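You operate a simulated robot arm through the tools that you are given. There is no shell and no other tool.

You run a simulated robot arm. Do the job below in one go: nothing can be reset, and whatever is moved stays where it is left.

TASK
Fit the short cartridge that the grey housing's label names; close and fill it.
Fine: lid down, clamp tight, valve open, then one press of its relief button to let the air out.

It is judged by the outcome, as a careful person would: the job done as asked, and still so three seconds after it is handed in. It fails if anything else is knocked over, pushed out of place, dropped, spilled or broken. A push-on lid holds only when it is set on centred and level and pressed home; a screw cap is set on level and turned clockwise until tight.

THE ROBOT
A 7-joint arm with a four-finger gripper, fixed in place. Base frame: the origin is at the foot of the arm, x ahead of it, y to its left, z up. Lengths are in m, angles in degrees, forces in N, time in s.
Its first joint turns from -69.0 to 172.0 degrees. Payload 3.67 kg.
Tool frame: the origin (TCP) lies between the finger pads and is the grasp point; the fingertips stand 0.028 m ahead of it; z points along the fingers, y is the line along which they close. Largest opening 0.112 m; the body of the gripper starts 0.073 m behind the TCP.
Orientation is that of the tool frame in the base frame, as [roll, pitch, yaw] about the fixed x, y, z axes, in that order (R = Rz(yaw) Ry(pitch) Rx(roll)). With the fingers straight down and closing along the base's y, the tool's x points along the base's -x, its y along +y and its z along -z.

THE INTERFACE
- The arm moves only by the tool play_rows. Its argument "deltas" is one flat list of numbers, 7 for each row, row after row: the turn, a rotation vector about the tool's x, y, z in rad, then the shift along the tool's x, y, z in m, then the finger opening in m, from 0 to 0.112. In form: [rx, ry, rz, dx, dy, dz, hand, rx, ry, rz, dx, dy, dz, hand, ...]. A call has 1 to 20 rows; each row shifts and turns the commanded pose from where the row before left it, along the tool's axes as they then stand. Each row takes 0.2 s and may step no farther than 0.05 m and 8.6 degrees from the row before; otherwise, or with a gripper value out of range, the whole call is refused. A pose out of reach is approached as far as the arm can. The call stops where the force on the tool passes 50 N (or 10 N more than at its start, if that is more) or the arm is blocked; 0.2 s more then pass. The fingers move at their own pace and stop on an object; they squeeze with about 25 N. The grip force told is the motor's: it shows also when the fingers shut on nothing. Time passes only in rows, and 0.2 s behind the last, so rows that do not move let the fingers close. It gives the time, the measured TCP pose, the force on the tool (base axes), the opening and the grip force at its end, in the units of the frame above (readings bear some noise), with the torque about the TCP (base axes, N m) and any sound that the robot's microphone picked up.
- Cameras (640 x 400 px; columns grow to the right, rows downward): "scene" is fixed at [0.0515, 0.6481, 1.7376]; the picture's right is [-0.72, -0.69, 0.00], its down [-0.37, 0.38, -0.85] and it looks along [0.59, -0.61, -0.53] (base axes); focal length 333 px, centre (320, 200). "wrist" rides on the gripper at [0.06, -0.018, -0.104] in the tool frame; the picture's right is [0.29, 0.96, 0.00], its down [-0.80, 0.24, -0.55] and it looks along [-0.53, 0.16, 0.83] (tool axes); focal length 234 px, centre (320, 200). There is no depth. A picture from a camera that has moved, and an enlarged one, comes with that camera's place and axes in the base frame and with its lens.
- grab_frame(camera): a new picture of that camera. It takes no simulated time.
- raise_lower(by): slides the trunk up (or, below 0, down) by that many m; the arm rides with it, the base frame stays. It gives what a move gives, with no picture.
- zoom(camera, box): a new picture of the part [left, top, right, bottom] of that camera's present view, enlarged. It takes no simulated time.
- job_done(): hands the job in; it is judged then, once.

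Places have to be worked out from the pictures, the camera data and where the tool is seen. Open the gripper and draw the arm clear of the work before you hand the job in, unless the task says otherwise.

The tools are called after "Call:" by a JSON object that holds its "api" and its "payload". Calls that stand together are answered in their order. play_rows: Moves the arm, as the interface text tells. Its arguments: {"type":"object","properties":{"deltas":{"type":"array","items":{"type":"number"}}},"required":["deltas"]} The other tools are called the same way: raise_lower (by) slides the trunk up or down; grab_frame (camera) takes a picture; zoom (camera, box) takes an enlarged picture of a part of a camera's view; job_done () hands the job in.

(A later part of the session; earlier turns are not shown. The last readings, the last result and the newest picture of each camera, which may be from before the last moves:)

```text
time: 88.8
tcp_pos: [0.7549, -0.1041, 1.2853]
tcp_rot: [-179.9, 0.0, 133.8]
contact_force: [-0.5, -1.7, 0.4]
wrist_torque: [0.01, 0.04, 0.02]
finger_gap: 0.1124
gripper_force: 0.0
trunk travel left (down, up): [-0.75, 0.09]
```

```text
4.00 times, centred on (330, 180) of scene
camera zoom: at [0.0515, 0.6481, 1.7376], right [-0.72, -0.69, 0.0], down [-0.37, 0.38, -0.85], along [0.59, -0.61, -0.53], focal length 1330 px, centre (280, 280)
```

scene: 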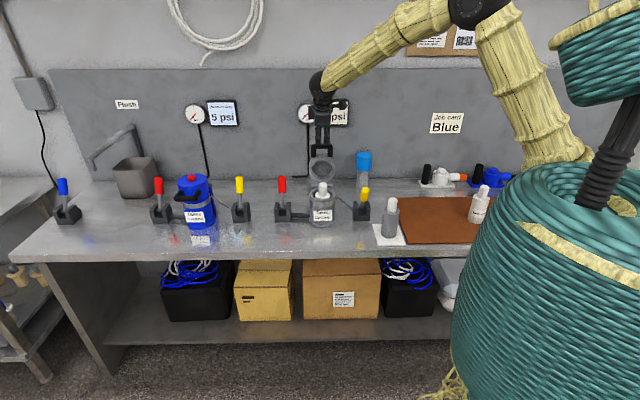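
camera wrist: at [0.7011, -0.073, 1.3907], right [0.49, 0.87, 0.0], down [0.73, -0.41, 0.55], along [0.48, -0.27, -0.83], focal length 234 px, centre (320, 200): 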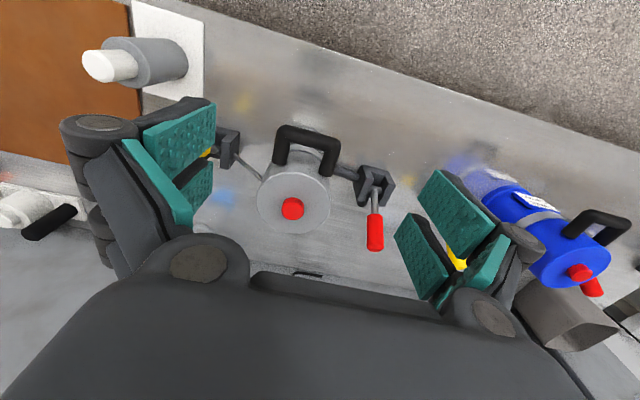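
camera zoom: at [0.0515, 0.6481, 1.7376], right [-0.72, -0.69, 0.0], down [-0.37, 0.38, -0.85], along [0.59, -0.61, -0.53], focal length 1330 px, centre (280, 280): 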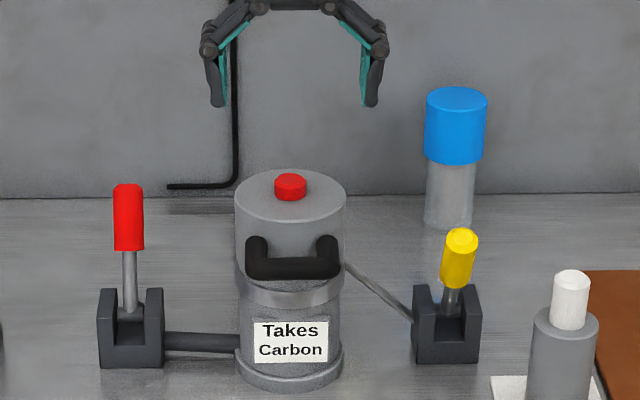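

The lid is down with its red button on top, just like the closed blue unit. Next the clamp: I move above the yellow lever (knob about (0.71, -0.29, 1.08)) to locate it precisely.

Call:
{"api": "play_rows", "payload": {"deltas": [0, 0, 0, -0.0235, -0.0322, 0, 0.112, 0, 0, 0, -0.0235, -0.0322, 0, 0.112, 0, 0, 0, -0.0235, -0.0322, 0, 0.112, 0, 0, 0, -0.0235, -0.0322, 0, 0.112, 0, 0, 0, -0.0235, -0.0322, 0, 0.09, 0, 0, 0, 0, 0, 0.03, 0.08, 0, 0, 0, 0, 0, 0, 0.08]}}

Call:
{"api": "grab_frame", "payload": {"camera": "wrist"}}

Call:
{"api": "zoom", "payload": {"camera": "scene", "box": [320, 120, 410, 230]}}

```text
time: 90.4
tcp_pos: [0.7187, -0.3026, 1.2574]
tcp_rot: [180.0, 0.1, 133.8]
contact_force: [-0.2, 0.0, -0.2]
wrist_torque: [-0.02, -0.04, -0.01]
finger_gap: 0.0801
gripper_force: 0.1
trunk travel left (down, up): [-0.75, 0.09]
```

```text
taken
camera wrist: at [0.6633, -0.2716, 1.3622], right [0.49, 0.87, 0.0], down [0.72, -0.41, 0.56], along [0.48, -0.27, -0.83], focal length 234 px, centre (320, 200)
```

wrist: 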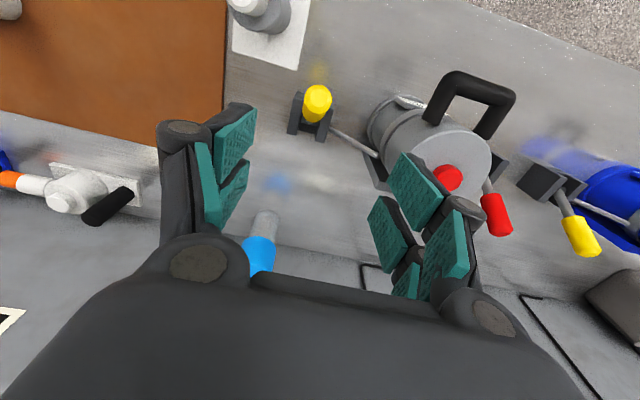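

```text
3.64 times, centred on (365, 175) of scene
camera zoom: at [0.0515, 0.6481, 1.7376], right [-0.72, -0.69, 0.0], down [-0.37, 0.38, -0.85], along [0.59, -0.61, -0.53], focal length 1209 px, centre (156, 291)
```

zoom: 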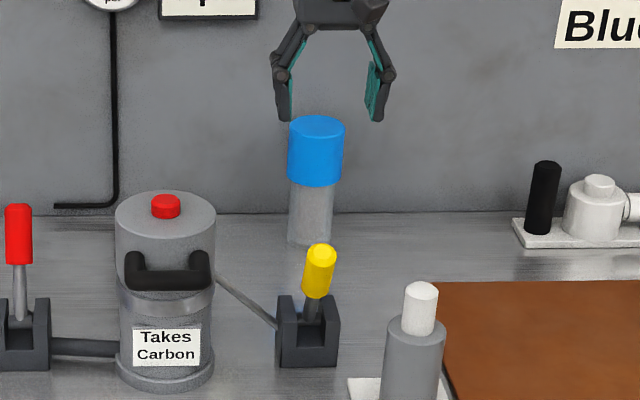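

I zoom on the yellow lever from above and from the scene side.

Call:
{"api": "zoom", "payload": {"camera": "wrist", "box": [270, 70, 370, 160]}}

Call:
{"api": "zoom", "payload": {"camera": "scene", "box": [340, 175, 385, 225]}}

```text
4.44 times, centred on (320, 115) of wrist
camera zoom: at [0.6633, -0.2716, 1.3622], right [0.49, 0.87, 0.0], down [0.72, -0.41, 0.56], along [0.48, -0.27, -0.83], focal length 1041 px, centre (320, 578)
```

zoom: 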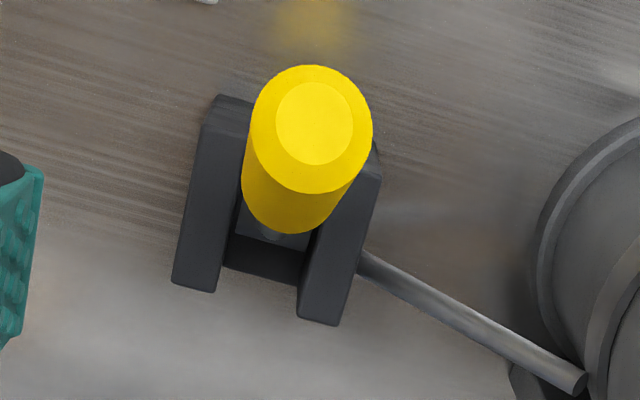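

```text
8.00 times, centred on (362, 200) of scene
camera zoom: at [0.0515, 0.6481, 1.7376], right [-0.72, -0.69, 0.0], down [-0.37, 0.38, -0.85], along [0.59, -0.61, -0.53], focal length 2660 px, centre (-20, 200)
```

zoom: 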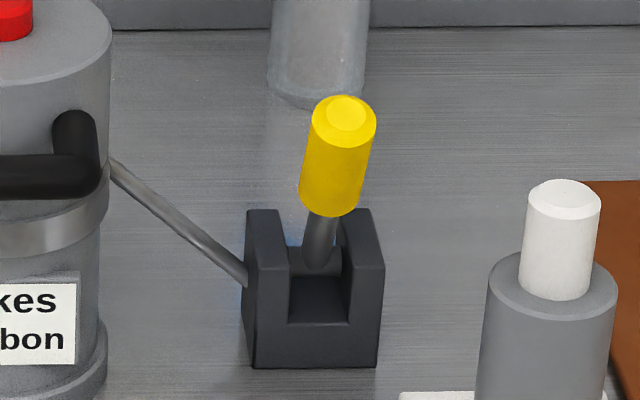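

Pivot about (0.740, -0.334, 0.955), knob top about (0.706, -0.297, 1.076), so it leans ~22° to the front (loose). I shift over the knob and descend most of the way with the fingers either side of it.

Call:
{"api": "play_rows", "payload": {"deltas": [0, 0, 0, 0.0034, -0.006, 0, 0.07, 0, 0, 0, 0, 0, 0.035, 0.07, 0, 0, 0, 0, 0, 0.035, 0.07, 0, 0, 0, 0, 0, 0.035, 0.07, 0, 0, 0, 0, 0, 0.025, 0.07, 0, 0, 0, 0, 0, 0.02, 0.07, 0, 0, 0, 0, 0, 0, 0.07]}}

Call:
{"api": "grab_frame", "payload": {"camera": "wrist"}}

Call:
{"api": "zoom", "payload": {"camera": "scene", "box": [330, 150, 395, 225]}}

```text
time: 92.0
tcp_pos: [0.7143, -0.3027, 1.1069]
tcp_rot: [180.0, 0.0, 133.9]
contact_force: [1.1, -0.1, 0.4]
wrist_torque: [0.02, 0.01, 0.01]
finger_gap: 0.0699
gripper_force: 0.1
trunk travel left (down, up): [-0.75, 0.09]
```

```text
taken
camera wrist: at [0.6593, -0.2727, 1.2121], right [0.49, 0.87, 0.0], down [0.73, -0.41, 0.55], along [0.48, -0.27, -0.83], focal length 234 px, centre (320, 200)
```

wrist: 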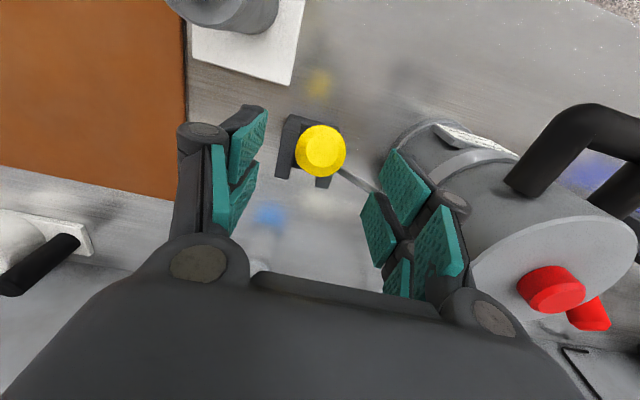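

```text
5.33 times, centred on (362, 188) of scene
camera zoom: at [0.0515, 0.6481, 1.7376], right [-0.72, -0.69, 0.0], down [-0.37, 0.38, -0.85], along [0.59, -0.61, -0.53], focal length 1774 px, centre (93, 267)
```

zoom: 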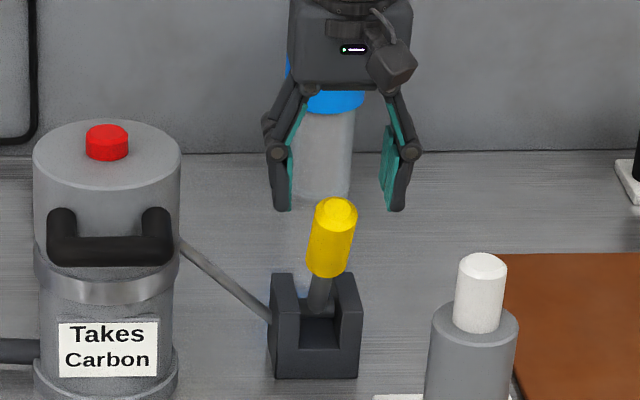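

Centred laterally, and the knob top is 10 mm ahead as expected from its lean. I descend 0.052 m and close on the knob.

Call:
{"api": "play_rows", "payload": {"deltas": [0, 0, 0, 0, 0, 0.026, 0.07, 0, 0, 0, 0, 0, 0.026, 0.07, 0, 0, 0, 0, 0, 0, 0.05, 0, 0, 0, 0, 0, 0, 0.025, 0, 0, 0, 0, 0, 0, 0.025, 0, 0, 0, 0, 0, 0, 0.025]}}

Call:
{"api": "grab_frame", "payload": {"camera": "wrist"}}

Call:
{"api": "zoom", "payload": {"camera": "scene", "box": [330, 150, 395, 225]}}

```text
time: 93.4
tcp_pos: [0.7133, -0.3027, 1.055]
tcp_rot: [-179.9, -0.1, 133.9]
contact_force: [-7.9, -4.0, 2.9]
wrist_torque: [-0.2, 0.18, -0.2]
finger_gap: 0.0312
gripper_force: 45.2
trunk travel left (down, up): [-0.75, 0.09]
```

```text
taken
camera wrist: at [0.6584, -0.2725, 1.1603], right [0.49, 0.87, 0.0], down [0.73, -0.41, 0.55], along [0.48, -0.27, -0.83], focal length 234 px, centre (320, 200)
```

wrist: 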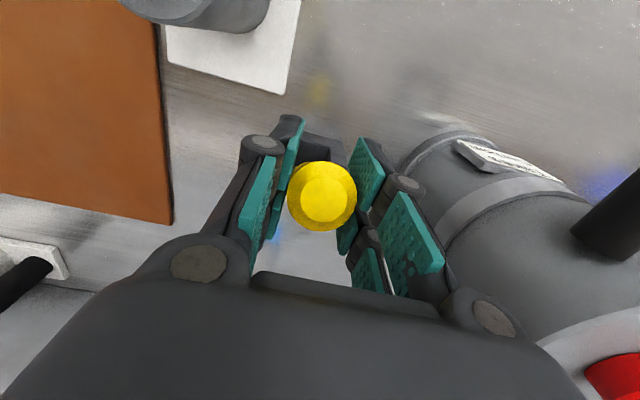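

```text
5.33 times, centred on (362, 188) of scene
camera zoom: at [0.0515, 0.6481, 1.7376], right [-0.72, -0.69, 0.0], down [-0.37, 0.38, -0.85], along [0.59, -0.61, -0.53], focal length 1774 px, centre (93, 267)
```

zoom: 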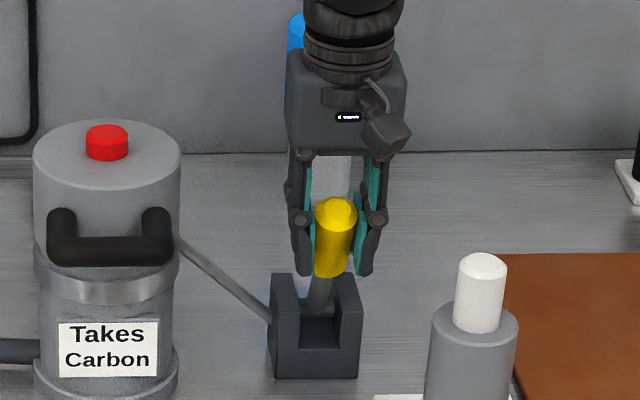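

The knob is firmly gripped. I swing it back along its arc, first ~20°, watching the force.

Call:
{"api": "play_rows", "payload": {"deltas": [0, 0, 0, -0.0089, -0.001, -0.0032, 0.025, 0, 0, 0, -0.0091, 0, -0.0023, 0.025, 0, 0, 0, -0.0093, 0, -0.0016, 0.025, 0, 0, 0, -0.0094, 0, -0.0007, 0.025, 0, 0, 0, 0, 0, 0, 0.025]}}

Call:
{"api": "zoom", "payload": {"camera": "scene", "box": [330, 150, 395, 225]}}

```text
time: 94.6
tcp_pos: [0.7385, -0.3281, 1.0637]
tcp_rot: [-179.9, 0.1, 133.9]
contact_force: [-9.6, 11.5, -0.8]
wrist_torque: [1.2, 0.99, 0.18]
finger_gap: 0.0311
gripper_force: 45.3
trunk travel left (down, up): [-0.75, 0.09]
```

```text
5.33 times, centred on (362, 188) of scene
camera zoom: at [0.0515, 0.6481, 1.7376], right [-0.72, -0.69, 0.0], down [-0.37, 0.38, -0.85], along [0.59, -0.61, -0.53], focal length 1774 px, centre (93, 267)
```

zoom: 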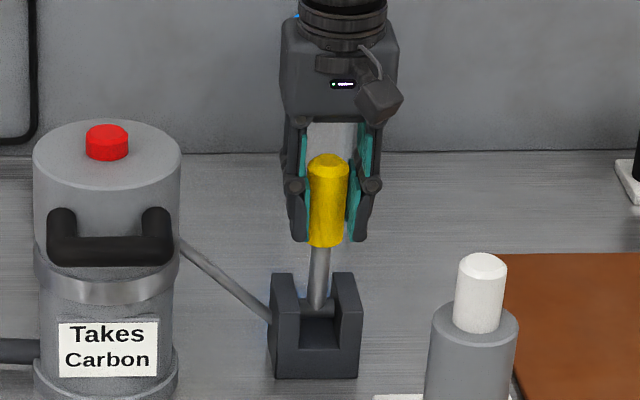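

The lever follows (resisting about 15 N, now near vertical). I continue over the top toward the back stop.

Call:
{"api": "play_rows", "payload": {"deltas": [0, 0, 0, -0.0095, 0, 0, 0.025, 0, 0, 0, -0.0093, 0, 0.001, 0.025, 0, 0, 0, -0.0093, 0, 0.0017, 0.025, 0, 0, 0, -0.0091, 0, 0.0025, 0.025, 0, 0, 0, 0, 0, 0, 0.025]}}

Call:
{"api": "zoom", "payload": {"camera": "scene", "box": [330, 150, 395, 225]}}

```text
time: 95.8
tcp_pos: [0.7652, -0.3541, 1.0591]
tcp_rot: [-179.9, 0.1, 133.8]
contact_force: [-7.1, 12.8, 1.4]
wrist_torque: [1.36, 0.72, 0.1]
finger_gap: 0.031
gripper_force: 45.2
trunk travel left (down, up): [-0.75, 0.09]
```

```text
5.33 times, centred on (362, 188) of scene
camera zoom: at [0.0515, 0.6481, 1.7376], right [-0.72, -0.69, 0.0], down [-0.37, 0.38, -0.85], along [0.59, -0.61, -0.53], focal length 1774 px, centre (93, 267)
```

zoom: 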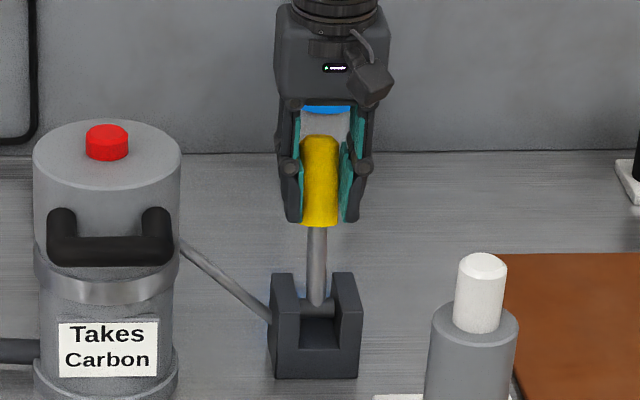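

Moving at a steady ~14 N. I continue in smaller steps to find the end stop.

Call:
{"api": "play_rows", "payload": {"deltas": [0, 0, 0, -0.0044, 0, 0.0016, 0.025, 0, 0, 0, -0.0044, 0, 0.0017, 0.025, 0, 0, 0, -0.0034, 0, 0.0016, 0.025, 0, 0, 0, 0, 0, 0, 0.025]}}

Call:
{"api": "play_rows", "payload": {"deltas": [0, 0, 0, -0.0034, 0, 0.0016, 0.025, 0, 0, 0, -0.0034, 0, 0.0017, 0.025, 0, 0, 0, 0, 0, 0, 0.025]}}

Call:
{"api": "zoom", "payload": {"camera": "scene", "box": [330, 150, 395, 225]}}

```text
time: 96.8
tcp_pos: [0.7705, -0.3599, 1.0559]
tcp_rot: [-179.9, 0.2, 133.9]
contact_force: [-26.1, 35.5, 6.8]
wrist_torque: [1.22, 0.85, 0.16]
finger_gap: 0.0311
gripper_force: 45.3
trunk travel left (down, up): [-0.75, 0.09]
```

```text
time: 97.2
tcp_pos: [0.7723, -0.3612, 1.0558]
tcp_rot: [-180.0, -0.4, 134.0]
contact_force: [-16.9, 35.0, 18.9]
wrist_torque: [0.63, 0.44, 0.18]
finger_gap: 0.0312
gripper_force: 44.8
trunk travel left (down, up): [-0.75, 0.09]
stopped in row 1: the force on the tool passed its limit at 56 N (the readings are from after the stop); the commanded pose is now the measured one
```

```text
5.33 times, centred on (362, 188) of scene
camera zoom: at [0.0515, 0.6481, 1.7376], right [-0.72, -0.69, 0.0], down [-0.37, 0.38, -0.85], along [0.59, -0.61, -0.53], focal length 1774 px, centre (93, 267)
```

zoom: 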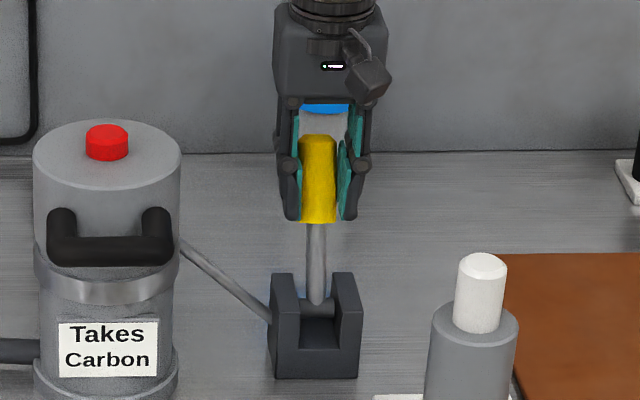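

End stop found at about −23°, mirrored from its start, so the clamp is thrown fully back. I open the fingers and rise straight up.

Call:
{"api": "play_rows", "payload": {"deltas": [0, 0, 0, 0, 0, 0, 0.05, 0, 0, 0, 0, 0, 0, 0.07, 0, 0, 0, 0, 0, 0, 0.07, 0, 0, 0, 0, 0, -0.02, 0.07, 0, 0, 0, 0, 0, -0.04, 0.07, 0, 0, 0, 0, 0, -0.045, 0.07, 0, 0, 0, 0, 0, -0.045, 0.07, 0, 0, 0, 0, 0, -0.045, 0.07]}}

Call:
{"api": "zoom", "payload": {"camera": "scene", "box": [270, 140, 390, 230]}}

Call:
{"api": "grab_frame", "payload": {"camera": "wrist"}}

```text
time: 99.0
tcp_pos: [0.7736, -0.3692, 1.2477]
tcp_rot: [-179.9, -0.2, 133.8]
contact_force: [-0.5, 0.0, 0.9]
wrist_torque: [-0.01, -0.01, -0.04]
finger_gap: 0.07
gripper_force: 0.0
trunk travel left (down, up): [-0.75, 0.09]
```

```text
4.44 times, centred on (330, 185) of scene
camera zoom: at [0.0515, 0.6481, 1.7376], right [-0.72, -0.69, 0.0], down [-0.37, 0.38, -0.85], along [0.59, -0.61, -0.53], focal length 1478 px, centre (276, 267)
```

zoom: 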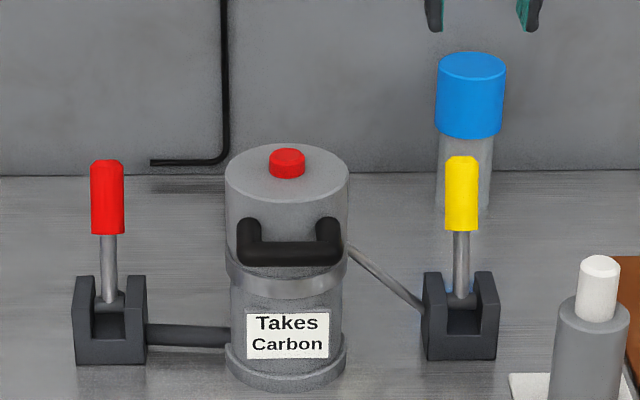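

```text
taken
camera wrist: at [0.7192, -0.3388, 1.3526], right [0.49, 0.87, 0.0], down [0.73, -0.41, 0.55], along [0.48, -0.27, -0.84], focal length 234 px, centre (320, 200)
```

wrist: 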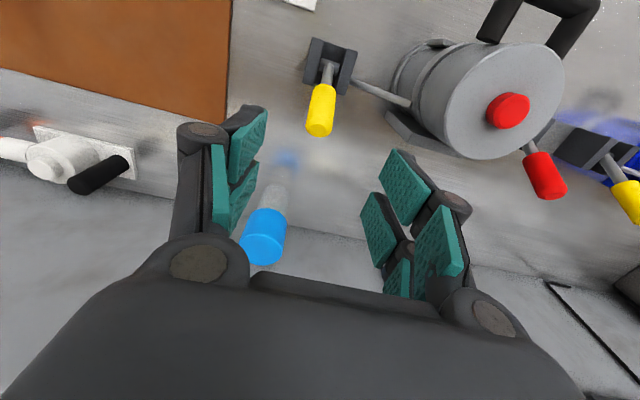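

The clamp lever now sits back exactly like the blue unit's. For the valve lever (knob leaning back near (1.03, -0.14)), I need extra reach, so I test tilting the hand ~34° outward here first.

Call:
{"api": "play_rows", "payload": {"deltas": [0, 0, 0, 0, 0, -0.02, 0.07, 0, -0.1, 0, 0, 0, -0.01, 0.07, 0, -0.1225, 0, 0, 0, 0, 0.07, 0, -0.1225, 0, 0, 0, 0, 0.07, 0, -0.1225, 0, 0, 0, 0, 0.07, 0, -0.1225, 0, 0, 0, 0, 0.07, 0, 0, 0, 0, 0, 0, 0.07]}}

Call:
{"api": "grab_frame", "payload": {"camera": "scene"}}

```text
time: 100.6
tcp_pos: [0.7747, -0.3708, 1.2752]
tcp_rot: [179.8, 33.4, 133.6]
contact_force: [1.1, 0.7, -0.1]
wrist_torque: [0.01, -0.04, 0.01]
finger_gap: 0.0701
gripper_force: 0.1
trunk travel left (down, up): [-0.75, 0.09]
```

```text
taken
```

scene: 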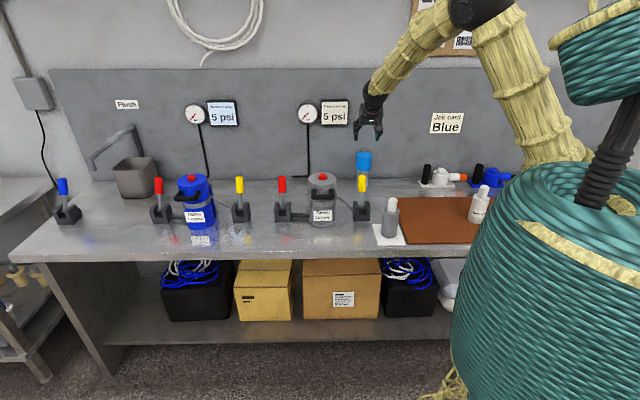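

The tilt is reached without trouble. I travel over to a point short of the red knob along the tilted approach line.

Call:
{"api": "play_rows", "payload": {"deltas": [0, 0, 0, 0.0136, 0.0384, -0.0016, 0.07, 0, 0, 0, 0.0136, 0.0384, -0.0016, 0.07, 0, 0, 0, 0.0136, 0.0384, -0.0016, 0.07, 0, 0, 0, 0.0136, 0.0384, -0.0016, 0.07, 0, 0, 0, 0.0136, 0.0384, -0.0016, 0.07, 0, 0, 0, 0.0136, 0.0384, -0.0016, 0.07, 0, 0, 0, 0.0136, 0.0384, -0.0016, 0.07, 0, 0, 0, 0.0136, 0.0384, -0.0016, 0.07, 0, 0, 0, 0.0136, 0.0384, -0.0016, 0.07, 0, 0, 0, 0, 0, 0, 0.07]}}

Call:
{"api": "grab_frame", "payload": {"camera": "wrist"}}

Call:
{"api": "zoom", "payload": {"camera": "scene", "box": [240, 110, 350, 230]}}

```text
time: 101.5
tcp_pos: [0.8374, -0.2948, 1.2583]
tcp_rot: [174.5, 29.1, 127.1]
contact_force: [-0.1, 0.2, -0.3]
wrist_torque: [-0.01, 0.02, 0.0]
finger_gap: 0.07
gripper_force: 0.1
trunk travel left (down, up): [-0.75, 0.09]
stopped in row 4: the arm was blocked; the commanded pose is now the measured one
```

```text
taken
camera wrist: at [0.7535, -0.2298, 1.3196], right [0.58, 0.81, -0.06], down [0.4, -0.22, 0.89], along [0.71, -0.54, -0.45], focal length 234 px, centre (320, 200)
```

wrist: 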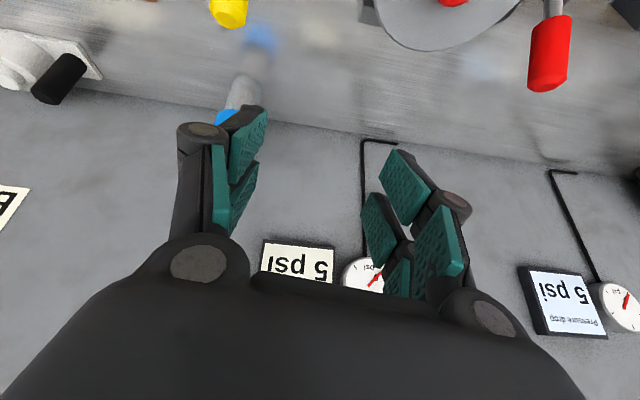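

```text
3.33 times, centred on (295, 170) of scene
camera zoom: at [0.0515, 0.6481, 1.7376], right [-0.72, -0.69, 0.0], down [-0.37, 0.38, -0.85], along [0.59, -0.61, -0.53], focal length 1108 px, centre (403, 300)
```

zoom: 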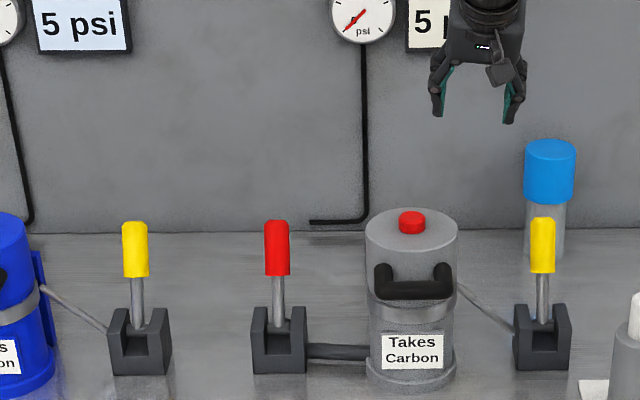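

The arm stalled with no contact force: a wrist limit/singularity in that tilted orientation. I undo the tilt in place, back to pointing straight down, and will then probe how far the hand reaches toward the red lever.

Call:
{"api": "play_rows", "payload": {"deltas": [0.096, 0, 0, 0, 0, 0, 0.07, 0, 0.127, 0, 0, 0, -0.005, 0.07, 0, 0.127, 0, 0, 0, -0.005, 0.07, 0, 0.127, 0, 0, 0, -0.005, 0.07, 0, 0.127, 0, 0, 0, -0.005, 0.07, 0, 0, -0.117, 0, 0, 0, 0.07, 0, 0, 0, 0, 0, 0, 0.07]}}

Call:
{"api": "grab_frame", "payload": {"camera": "scene"}}

```text
time: 103.1
tcp_pos: [0.8353, -0.2877, 1.2774]
tcp_rot: [-179.9, 0.1, 134.0]
contact_force: [-0.2, -0.1, 0.0]
wrist_torque: [0.0, 0.0, -0.02]
finger_gap: 0.07
gripper_force: 0.0
trunk travel left (down, up): [-0.75, 0.09]
```

```text
taken
```

scene: 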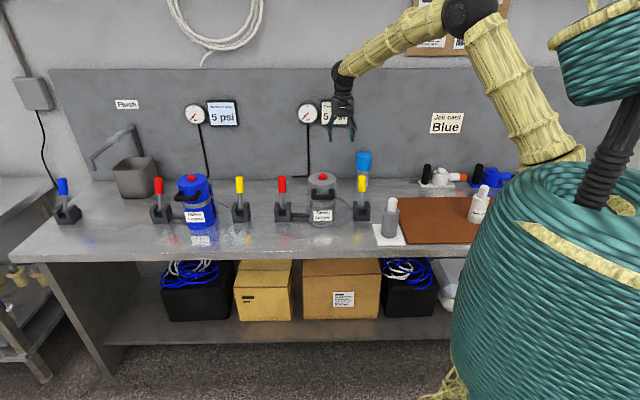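

Upright again. I move at height over toward the red lever, to about (0.98, -0.08).

Call:
{"api": "play_rows", "payload": {"deltas": [0, 0, 0, 0.0082, 0.0414, 0, 0.07, 0, 0, 0, 0.0082, 0.0414, 0, 0.07, 0, 0, 0, 0.0082, 0.0414, 0, 0.07, 0, 0, 0, 0.0082, 0.0414, 0, 0.07, 0, 0, 0, 0.0082, 0.0414, 0, 0.07, 0, 0, 0, 0.0082, 0.0414, 0, 0.07, 0, 0, 0, 0, 0, 0, 0.07]}}

Call:
{"api": "grab_frame", "payload": {"camera": "wrist"}}

Call:
{"api": "grab_frame", "payload": {"camera": "scene"}}

```text
time: 104.7
tcp_pos: [0.9779, -0.0821, 1.2775]
tcp_rot: [-179.9, 0.1, 133.9]
contact_force: [-0.2, 0.6, -0.2]
wrist_torque: [0.08, -0.01, -0.01]
finger_gap: 0.07
gripper_force: 0.0
trunk travel left (down, up): [-0.75, 0.09]
```

```text
taken
camera wrist: at [0.9226, -0.0521, 1.3827], right [0.49, 0.87, 0.0], down [0.73, -0.41, 0.56], along [0.48, -0.27, -0.83], focal length 234 px, centre (320, 200)
```

wrist: 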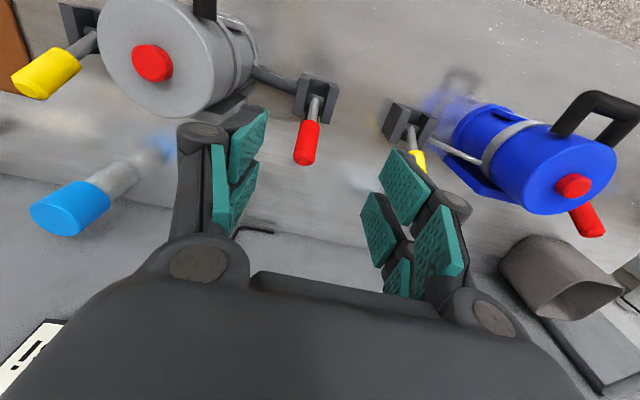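

```text
taken
```

scene: 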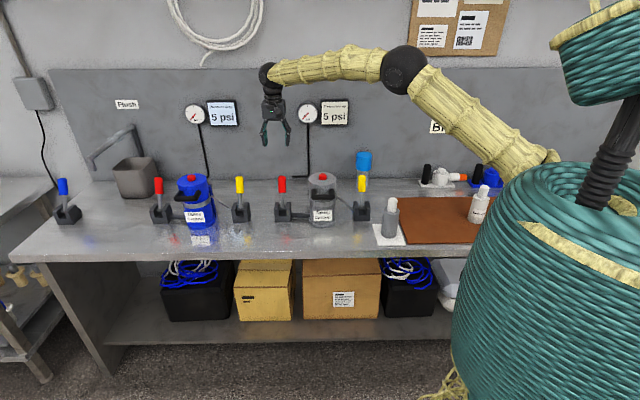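

The arm reaches 0.98 m here with elbow bend to spare, so a straight-down grasp looks possible. I zoom on the red lever to fix its position.

Call:
{"api": "zoom", "payload": {"camera": "wrist", "box": [260, 60, 360, 180]}}

Call:
{"api": "zoom", "payload": {"camera": "scene", "box": [260, 165, 310, 225]}}

```text
3.33 times, centred on (310, 120) of wrist
camera zoom: at [0.9226, -0.0521, 1.3827], right [0.49, 0.87, 0.0], down [0.73, -0.41, 0.56], along [0.48, -0.27, -0.83], focal length 781 px, centre (353, 467)
```

zoom: 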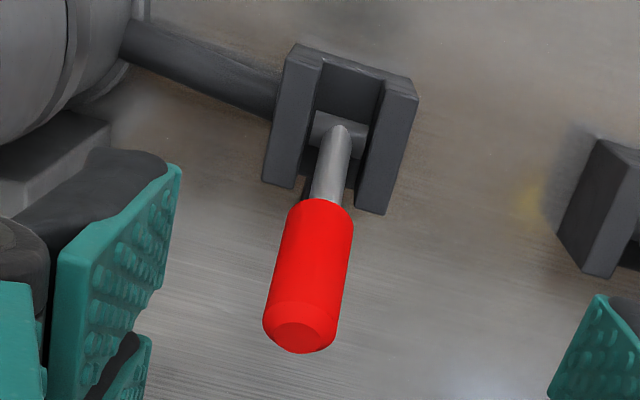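

```text
6.67 times, centred on (285, 195) of scene
camera zoom: at [0.0515, 0.6481, 1.7376], right [-0.72, -0.69, 0.0], down [-0.37, 0.38, -0.85], along [0.59, -0.61, -0.53], focal length 2217 px, centre (553, 233)
```

zoom: 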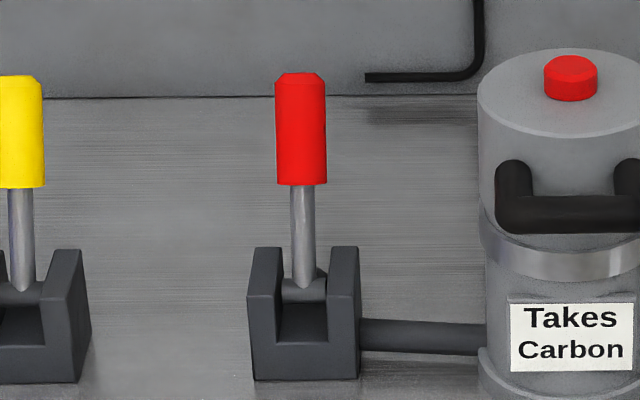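

Knob end at about (1.031, -0.138, 1.076), leaning back ~25°. I move over its grip point (1.023, -0.130) at height and start down, checking the arm keeps up.

Call:
{"api": "play_rows", "payload": {"deltas": [0, 0, 0, -0.022, 0, 0, 0.07, 0, 0, 0, -0.022, 0, 0, 0.07, 0, 0, 0, -0.022, 0, 0, 0.07, 0, 0, 0, 0, 0, 0.03, 0.07, 0, 0, 0, 0, 0, 0.03, 0.07, 0, 0, 0, 0, 0, 0.03, 0.07, 0, 0, 0, 0, 0, 0, 0.07]}}

Call:
{"api": "grab_frame", "payload": {"camera": "wrist"}}

Call:
{"api": "grab_frame", "payload": {"camera": "scene"}}

```text
time: 106.3
tcp_pos: [1.021, -0.1274, 1.1863]
tcp_rot: [-179.8, 0.1, 133.9]
contact_force: [0.3, -0.3, -0.2]
wrist_torque: [0.01, -0.01, -0.01]
finger_gap: 0.0699
gripper_force: 0.1
trunk travel left (down, up): [-0.75, 0.09]
```

```text
taken
camera wrist: at [0.9673, -0.0963, 1.2919], right [0.49, 0.87, 0.0], down [0.73, -0.41, 0.56], along [0.48, -0.28, -0.83], focal length 234 px, centre (320, 200)
```

wrist: 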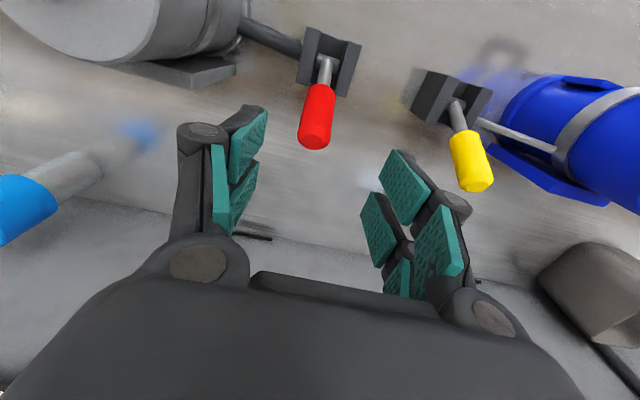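

```text
taken
```

scene: 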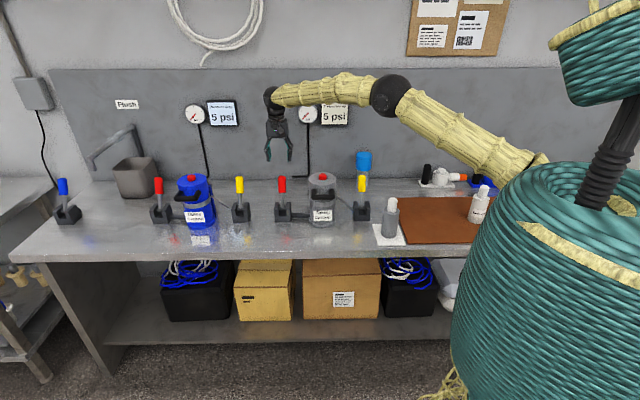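

Reach is fine (1.03 m). The knob end appears 9 mm behind the axis as expected and ~2 mm to one side; I trim and descend further.

Call:
{"api": "play_rows", "payload": {"deltas": [0, 0, 0, 0, -0.002, 0.03, 0.07, 0, 0, 0, 0, 0, 0.03, 0.07, 0, 0, 0, 0, 0, 0.02, 0.07, 0, 0, 0, 0, 0, 0, 0.07]}}

Call:
{"api": "grab_frame", "payload": {"camera": "wrist"}}

Call:
{"api": "zoom", "payload": {"camera": "scene", "box": [245, 140, 320, 225]}}

```text
time: 107.3
tcp_pos: [1.0209, -0.1288, 1.1062]
tcp_rot: [-179.9, 0.1, 134.0]
contact_force: [0.0, 0.6, 0.3]
wrist_torque: [-0.01, 0.03, 0.0]
finger_gap: 0.0701
gripper_force: 0.1
trunk travel left (down, up): [-0.75, 0.09]
```

```text
taken
camera wrist: at [0.9663, -0.0988, 1.2109], right [0.49, 0.87, 0.0], down [0.73, -0.41, 0.56], along [0.48, -0.28, -0.83], focal length 234 px, centre (320, 200)
```

wrist: 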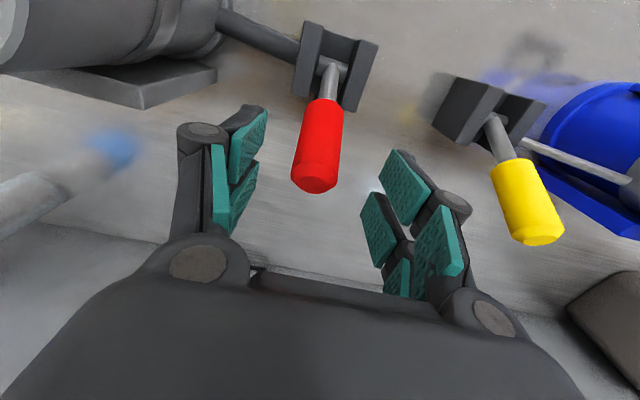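

```text
4.71 times, centred on (282, 182) of scene
camera zoom: at [0.0515, 0.6481, 1.7376], right [-0.72, -0.69, 0.0], down [-0.37, 0.38, -0.85], along [0.59, -0.61, -0.53], focal length 1565 px, centre (496, 282)
```

zoom: 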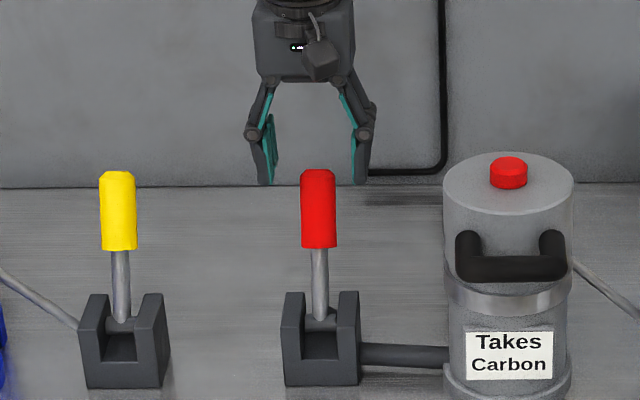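

Aligned: the knob body lies right on the tool axis. I descend the last 0.053 m and close on it.

Call:
{"api": "play_rows", "payload": {"deltas": [0, 0, 0, 0, 0, 0.027, 0.07, 0, 0, 0, 0, 0, 0.026, 0.07, 0, 0, 0, 0, 0, 0, 0.05, 0, 0, 0, 0, 0, 0, 0.025, 0, 0, 0, 0, 0, 0, 0.025, 0, 0, 0, 0, 0, 0, 0.025]}}

Call:
{"api": "grab_frame", "payload": {"camera": "wrist"}}

Call:
{"api": "zoom", "payload": {"camera": "scene", "box": [245, 140, 320, 225]}}

```text
time: 108.7
tcp_pos: [1.0218, -0.1311, 1.0538]
tcp_rot: [-179.7, 0.1, 133.8]
contact_force: [-13.3, -9.3, -0.9]
wrist_torque: [-0.24, 0.37, 0.04]
finger_gap: 0.0314
gripper_force: 45.0
trunk travel left (down, up): [-0.75, 0.09]
```

```text
taken
camera wrist: at [0.9667, -0.1001, 1.1591], right [0.49, 0.87, 0.0], down [0.73, -0.41, 0.55], along [0.48, -0.28, -0.83], focal length 234 px, centre (320, 200)
```

wrist: 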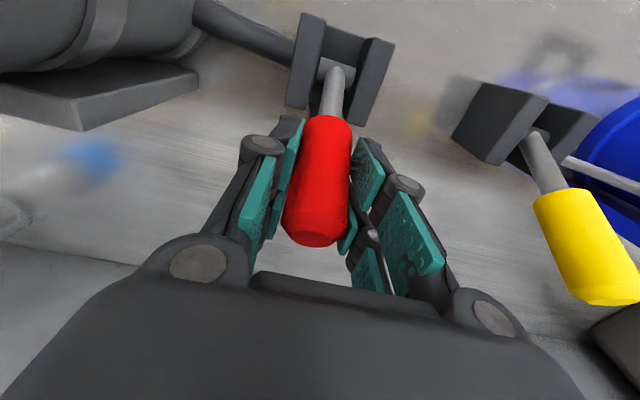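

```text
4.71 times, centred on (282, 182) of scene
camera zoom: at [0.0515, 0.6481, 1.7376], right [-0.72, -0.69, 0.0], down [-0.37, 0.38, -0.85], along [0.59, -0.61, -0.53], focal length 1565 px, centre (496, 282)
```

zoom: 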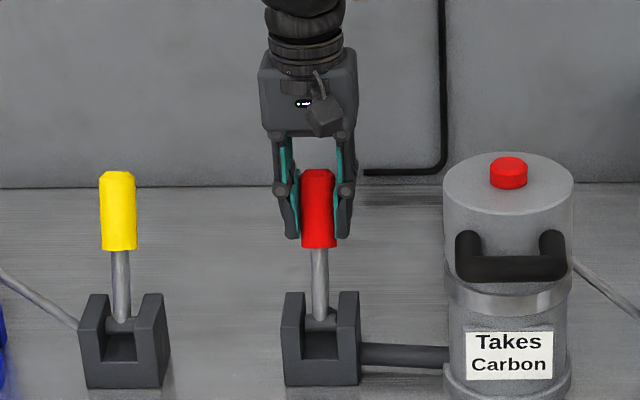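

Gripped at 0.0314. Clamp and lid are confirmed, so I swing the valve lever toward the front along its arc, first half.

Call:
{"api": "play_rows", "payload": {"deltas": [0, 0, 0, 0.0087, -0.002, -0.0036, 0.025, 0, 0, 0, 0.0091, 0, -0.0029, 0.025, 0, 0, 0, 0.0092, 0, -0.002, 0.025, 0, 0, 0, 0.0094, 0, -0.0013, 0.025, 0, 0, 0, 0, 0, 0, 0.025]}}

Call:
{"api": "zoom", "payload": {"camera": "scene", "box": [245, 140, 320, 225]}}

```text
time: 109.9
tcp_pos: [0.9956, -0.1057, 1.0615]
tcp_rot: [-179.8, 0.0, 133.9]
contact_force: [7.5, -9.2, -1.8]
wrist_torque: [-1.12, -0.68, -0.09]
finger_gap: 0.0306
gripper_force: 44.8
trunk travel left (down, up): [-0.75, 0.09]
```

```text
4.71 times, centred on (282, 182) of scene
camera zoom: at [0.0515, 0.6481, 1.7376], right [-0.72, -0.69, 0.0], down [-0.37, 0.38, -0.85], along [0.59, -0.61, -0.53], focal length 1565 px, centre (496, 282)
```

zoom: 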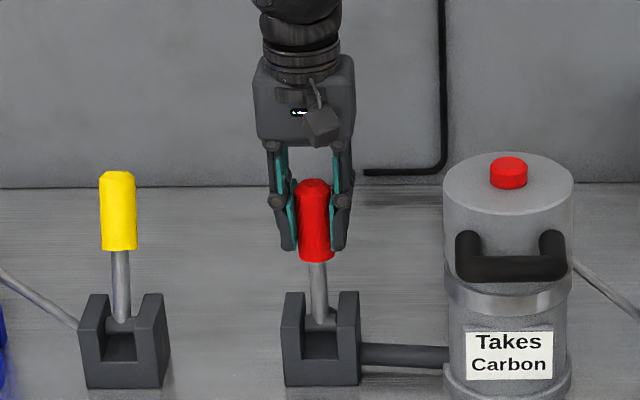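

The lever follows at about 12 N. I carry on over the top toward the front stop.

Call:
{"api": "play_rows", "payload": {"deltas": [0, 0, 0, 0.0095, 0, -0.0004, 0.025, 0, 0, 0, 0.0095, 0, 0.0004, 0.025, 0, 0, 0, 0.0094, 0, 0.0013, 0.025, 0, 0, 0, 0.0092, 0, 0.002, 0.025, 0, 0, 0, 0.0091, 0, 0.0029, 0.025, 0, 0, 0, 0, 0, 0, 0.025]}}

Call:
{"api": "zoom", "payload": {"camera": "scene", "box": [245, 140, 320, 225]}}

```text
time: 111.3
tcp_pos: [0.9615, -0.0707, 1.0548]
tcp_rot: [-179.8, -0.1, 133.9]
contact_force: [-9.4, -7.0, -9.4]
wrist_torque: [0.45, 0.16, 0.53]
finger_gap: 0.0312
gripper_force: 45.0
trunk travel left (down, up): [-0.75, 0.09]
```

```text
4.71 times, centred on (282, 182) of scene
camera zoom: at [0.0515, 0.6481, 1.7376], right [-0.72, -0.69, 0.0], down [-0.37, 0.38, -0.85], along [0.59, -0.61, -0.53], focal length 1565 px, centre (496, 282)
```

zoom: 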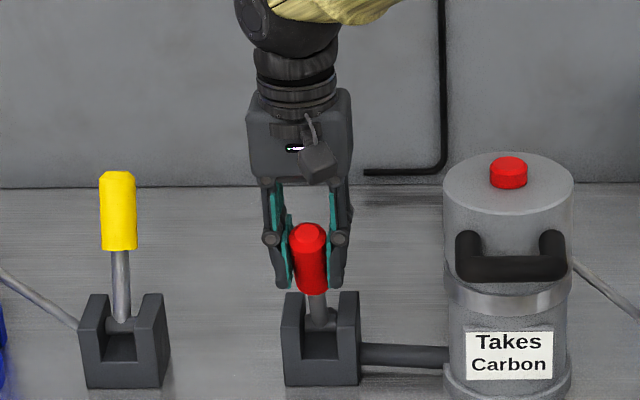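

Nearly at the mirrored angle. I continue in small steps to the front stop.

Call:
{"api": "play_rows", "payload": {"deltas": [0, 0, 0, 0.0044, -0.001, 0.0018, 0.025, 0, 0, 0, 0.0043, 0, 0.0018, 0.025, 0, 0, 0, 0, 0, 0, 0.025]}}

Call:
{"api": "play_rows", "payload": {"deltas": [0, 0, 0, 0.0034, 0, 0.0017, 0.025, 0, 0, 0, 0.0033, 0, 0.0017, 0.025, 0, 0, 0, 0, 0, 0, 0.025]}}

Call:
{"api": "zoom", "payload": {"camera": "scene", "box": [245, 140, 320, 225]}}

```text
time: 112.1
tcp_pos: [0.9596, -0.0686, 1.0536]
tcp_rot: [180.0, 0.3, 133.8]
contact_force: [28.5, -22.8, 11.2]
wrist_torque: [-1.3, -1.79, -0.28]
finger_gap: 0.031
gripper_force: 45.0
trunk travel left (down, up): [-0.75, 0.09]
```

```text
time: 112.5
tcp_pos: [0.9596, -0.0699, 1.0531]
tcp_rot: [180.0, 0.7, 133.9]
contact_force: [14.1, -13.0, -3.2]
wrist_torque: [0.7, -0.32, 0.51]
finger_gap: 0.0311
gripper_force: 44.9
trunk travel left (down, up): [-0.75, 0.09]
stopped in row 1: the force on the tool passed its limit at 54 N (the readings are from after the stop); the commanded pose is now the measured one
```

```text
4.71 times, centred on (282, 182) of scene
camera zoom: at [0.0515, 0.6481, 1.7376], right [-0.72, -0.69, 0.0], down [-0.37, 0.38, -0.85], along [0.59, -0.61, -0.53], focal length 1565 px, centre (496, 282)
```

zoom: 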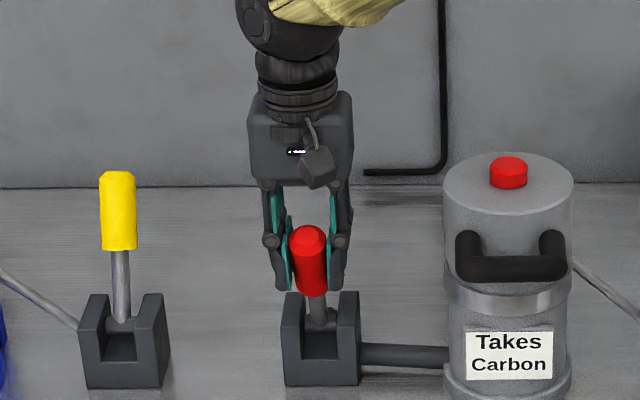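

Front stop reached; the valve lever is fully over. I release, rise, and look at the gauge.

Call:
{"api": "play_rows", "payload": {"deltas": [0, 0, 0, 0, 0, 0, 0.05, 0, 0, 0, 0, 0, 0, 0.07, 0, 0, 0, 0, 0, 0, 0.07, 0, 0, 0, 0, 0, -0.02, 0.07, 0, 0, 0, 0, 0, -0.04, 0.07, 0, 0, 0, 0, 0, -0.045, 0.07, 0, 0, 0, 0, 0, -0.045, 0.07, 0, 0, 0, 0, 0, -0.045, 0.07]}}

Call:
{"api": "zoom", "payload": {"camera": "scene", "box": [240, 90, 390, 230]}}

Call:
{"api": "grab_frame", "payload": {"camera": "scene"}}

```text
time: 114.3
tcp_pos: [0.9554, -0.0668, 1.251]
tcp_rot: [179.9, 0.5, 133.9]
contact_force: [-1.2, 0.0, 0.0]
wrist_torque: [-0.01, -0.07, -0.02]
finger_gap: 0.0699
gripper_force: 0.0
trunk travel left (down, up): [-0.75, 0.09]
```

```text
2.86 times, centred on (315, 160) of scene
camera zoom: at [0.0515, 0.6481, 1.7376], right [-0.72, -0.69, 0.0], down [-0.37, 0.38, -0.85], along [0.59, -0.61, -0.53], focal length 950 px, centre (334, 314)
```

zoom: 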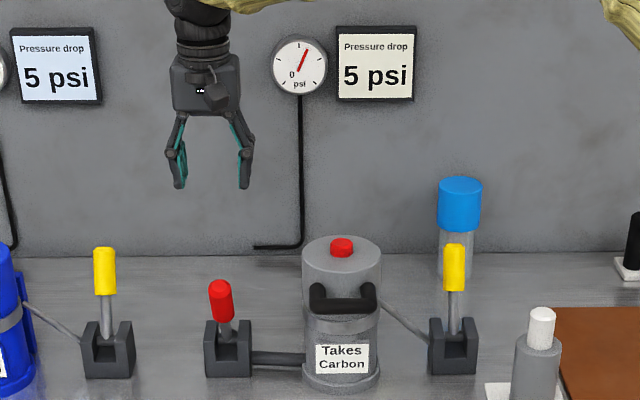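

```text
taken
```

scene: 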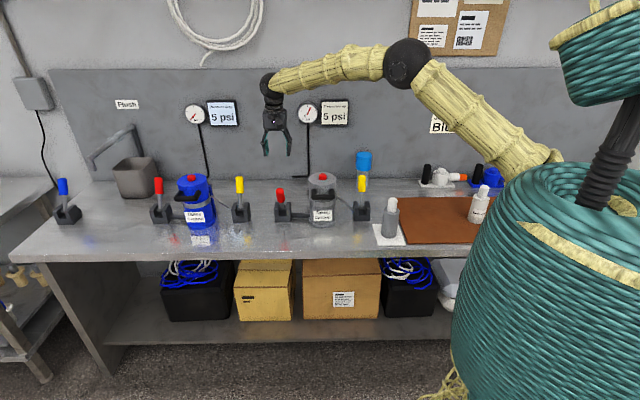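

The gauge needle has risen off zero and there is no leak, so the valve is open. Last is the relief button: I close the fingers and move above the lid centre to locate the button.

Call:
{"api": "play_rows", "payload": {"deltas": [0, 0, 0, -0.0066, -0.0422, 0, 0.05, 0, 0, 0, -0.0066, -0.0422, 0, 0.02, 0, 0, 0, -0.0066, -0.0422, 0, 0, 0, 0, 0, -0.0066, -0.0423, 0, 0, 0, 0, 0, 0, 0, 0, 0]}}

Call:
{"api": "grab_frame", "payload": {"camera": "wrist"}}

Call:
{"api": "zoom", "payload": {"camera": "scene", "box": [280, 120, 365, 220]}}

```text
time: 115.5
tcp_pos: [0.8545, -0.2025, 1.2507]
tcp_rot: [-179.8, 0.4, 133.9]
contact_force: [0.5, 0.1, -0.1]
wrist_torque: [-0.05, 0.03, 0.01]
finger_gap: 0.0
gripper_force: 24.7
trunk travel left (down, up): [-0.75, 0.09]
```

```text
taken
camera wrist: at [0.7993, -0.1717, 1.3543], right [0.49, 0.87, 0.0], down [0.72, -0.4, 0.56], along [0.49, -0.28, -0.83], focal length 234 px, centre (320, 200)
```

wrist: 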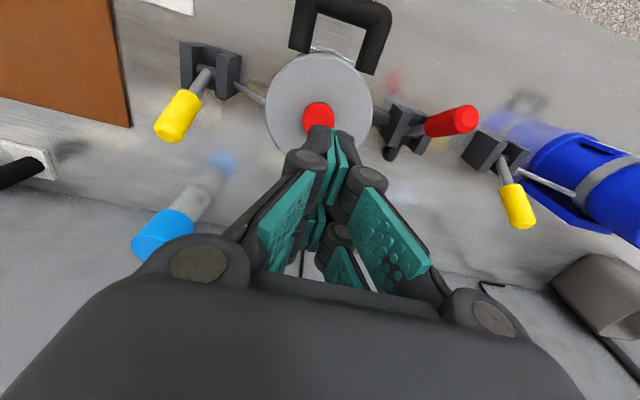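

```text
4.00 times, centred on (322, 170) of scene
camera zoom: at [0.0515, 0.6481, 1.7376], right [-0.72, -0.69, 0.0], down [-0.37, 0.38, -0.85], along [0.59, -0.61, -0.53], focal length 1330 px, centre (310, 320)
```

zoom: 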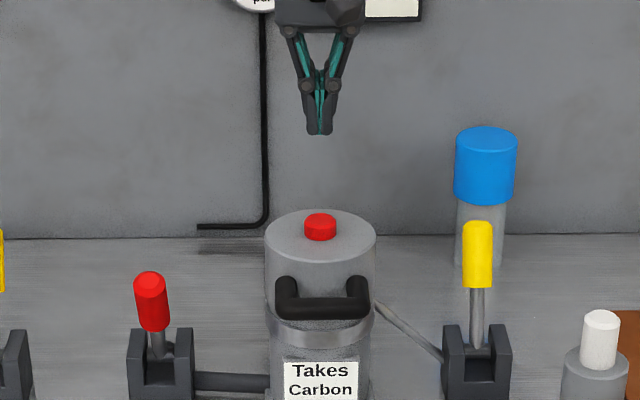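

The button is on the tool axis (pixel 318,118 vs expected 320,120). I descend to just above it.

Call:
{"api": "play_rows", "payload": {"deltas": [0, 0, 0, 0, 0, 0.03, 0, 0, 0, 0, 0, 0, 0.03, 0, 0, 0, 0, 0, 0, 0.025, 0, 0, 0, 0, 0, 0, 0, 0]}}

Call:
{"api": "zoom", "payload": {"camera": "scene", "box": [295, 140, 350, 210]}}

Call:
{"api": "zoom", "payload": {"camera": "wrist", "box": [220, 60, 420, 240]}}

```text
time: 116.5
tcp_pos: [0.854, -0.2022, 1.1671]
tcp_rot: [180.0, 0.6, 133.9]
contact_force: [-0.1, 0.3, 0.0]
wrist_torque: [0.01, -0.02, 0.02]
finger_gap: 0.0
gripper_force: 25.3
trunk travel left (down, up): [-0.75, 0.09]
```

```text
5.71 times, centred on (322, 175) of scene
camera zoom: at [0.0515, 0.6481, 1.7376], right [-0.72, -0.69, 0.0], down [-0.37, 0.38, -0.85], along [0.59, -0.61, -0.53], focal length 1900 px, centre (306, 343)
```

zoom: 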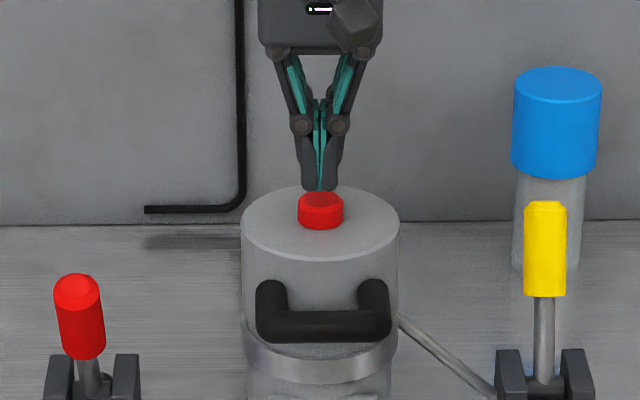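

```text
2.22 times, centred on (320, 150) of wrist
camera zoom: at [0.7986, -0.1719, 1.2717], right [0.49, 0.87, 0.0], down [0.72, -0.4, 0.56], along [0.49, -0.28, -0.83], focal length 520 px, centre (320, 311)
```

zoom: 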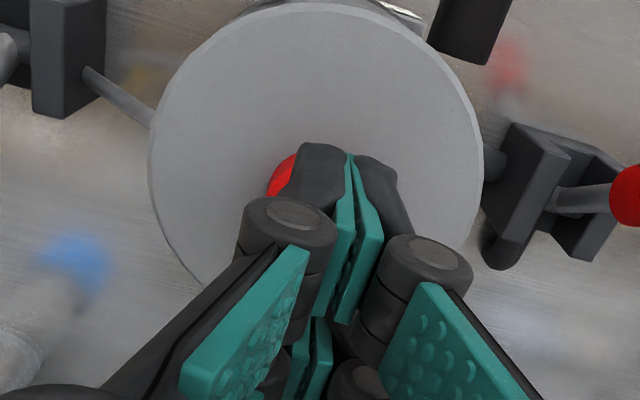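

Centred over the button from both views. I approach in small steps until the first contact force appears.

Call:
{"api": "play_rows", "payload": {"deltas": [0, 0, 0, 0, 0, 0.006, 0, 0, 0, 0, 0, 0, 0.006, 0, 0, 0, 0, 0, 0, 0, 0]}}

Call:
{"api": "zoom", "payload": {"camera": "scene", "box": [305, 155, 340, 195]}}

```text
time: 117.3
tcp_pos: [0.8541, -0.2027, 1.1539]
tcp_rot: [180.0, 0.5, 133.9]
contact_force: [0.0, 0.4, -0.2]
wrist_torque: [0.01, 0.0, -0.01]
finger_gap: 0.0
gripper_force: 25.2
trunk travel left (down, up): [-0.75, 0.09]
```

```text
10.00 times, centred on (322, 175) of scene
camera zoom: at [0.0515, 0.6481, 1.7376], right [-0.72, -0.69, 0.0], down [-0.37, 0.38, -0.85], along [0.59, -0.61, -0.53], focal length 3326 px, centre (295, 450)
```

zoom: 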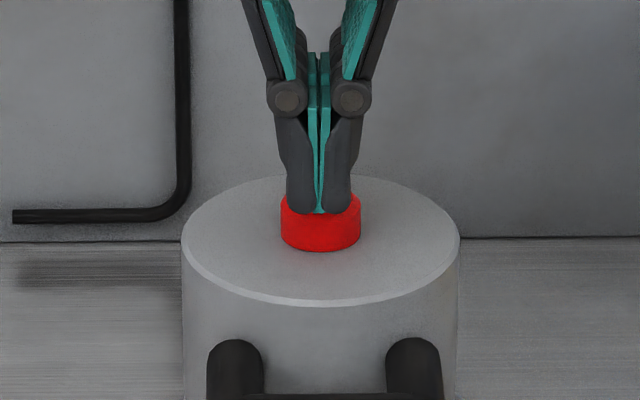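

About to touch. I press downward monotonically in small steps, reading the force.

Call:
{"api": "play_rows", "payload": {"deltas": [0, 0, 0, 0, 0, 0.003, 0, 0, 0, 0, 0, 0, 0.003, 0, 0, 0, 0, 0, 0, 0.003, 0]}}

```text
time: 118.1
tcp_pos: [0.8532, -0.2028, 1.1448]
tcp_rot: [179.9, 0.6, 133.8]
contact_force: [0.3, 0.2, 1.9]
wrist_torque: [0.02, 0.01, -0.01]
finger_gap: 0.0059
gripper_force: 36.4
trunk travel left (down, up): [-0.75, 0.09]
```

Contact begun (2 N at TCP z 1.145). I keep pressing steadily.

Call:
{"api": "play_rows", "payload": {"deltas": [0, 0, 0, 0, 0, 0.002, 0, 0, 0, 0, 0, 0, 0.002, 0, 0, 0, 0, 0, 0, 0, 0]}}

Call:
{"api": "zoom", "payload": {"camera": "scene", "box": [305, 155, 340, 195]}}

```text
time: 118.9
tcp_pos: [0.8542, -0.2031, 1.1405]
tcp_rot: [179.9, 0.7, 133.9]
contact_force: [0.8, 3.5, 5.4]
wrist_torque: [0.1, -0.01, 0.01]
finger_gap: 0.0062
gripper_force: 35.9
trunk travel left (down, up): [-0.75, 0.09]
heard: click
```

```text
10.00 times, centred on (322, 175) of scene
camera zoom: at [0.0515, 0.6481, 1.7376], right [-0.72, -0.69, 0.0], down [-0.37, 0.38, -0.85], along [0.59, -0.61, -0.53], focal length 3326 px, centre (295, 450)
```

zoom: 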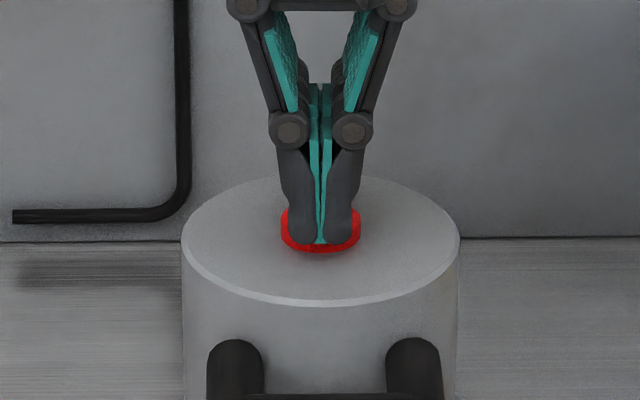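

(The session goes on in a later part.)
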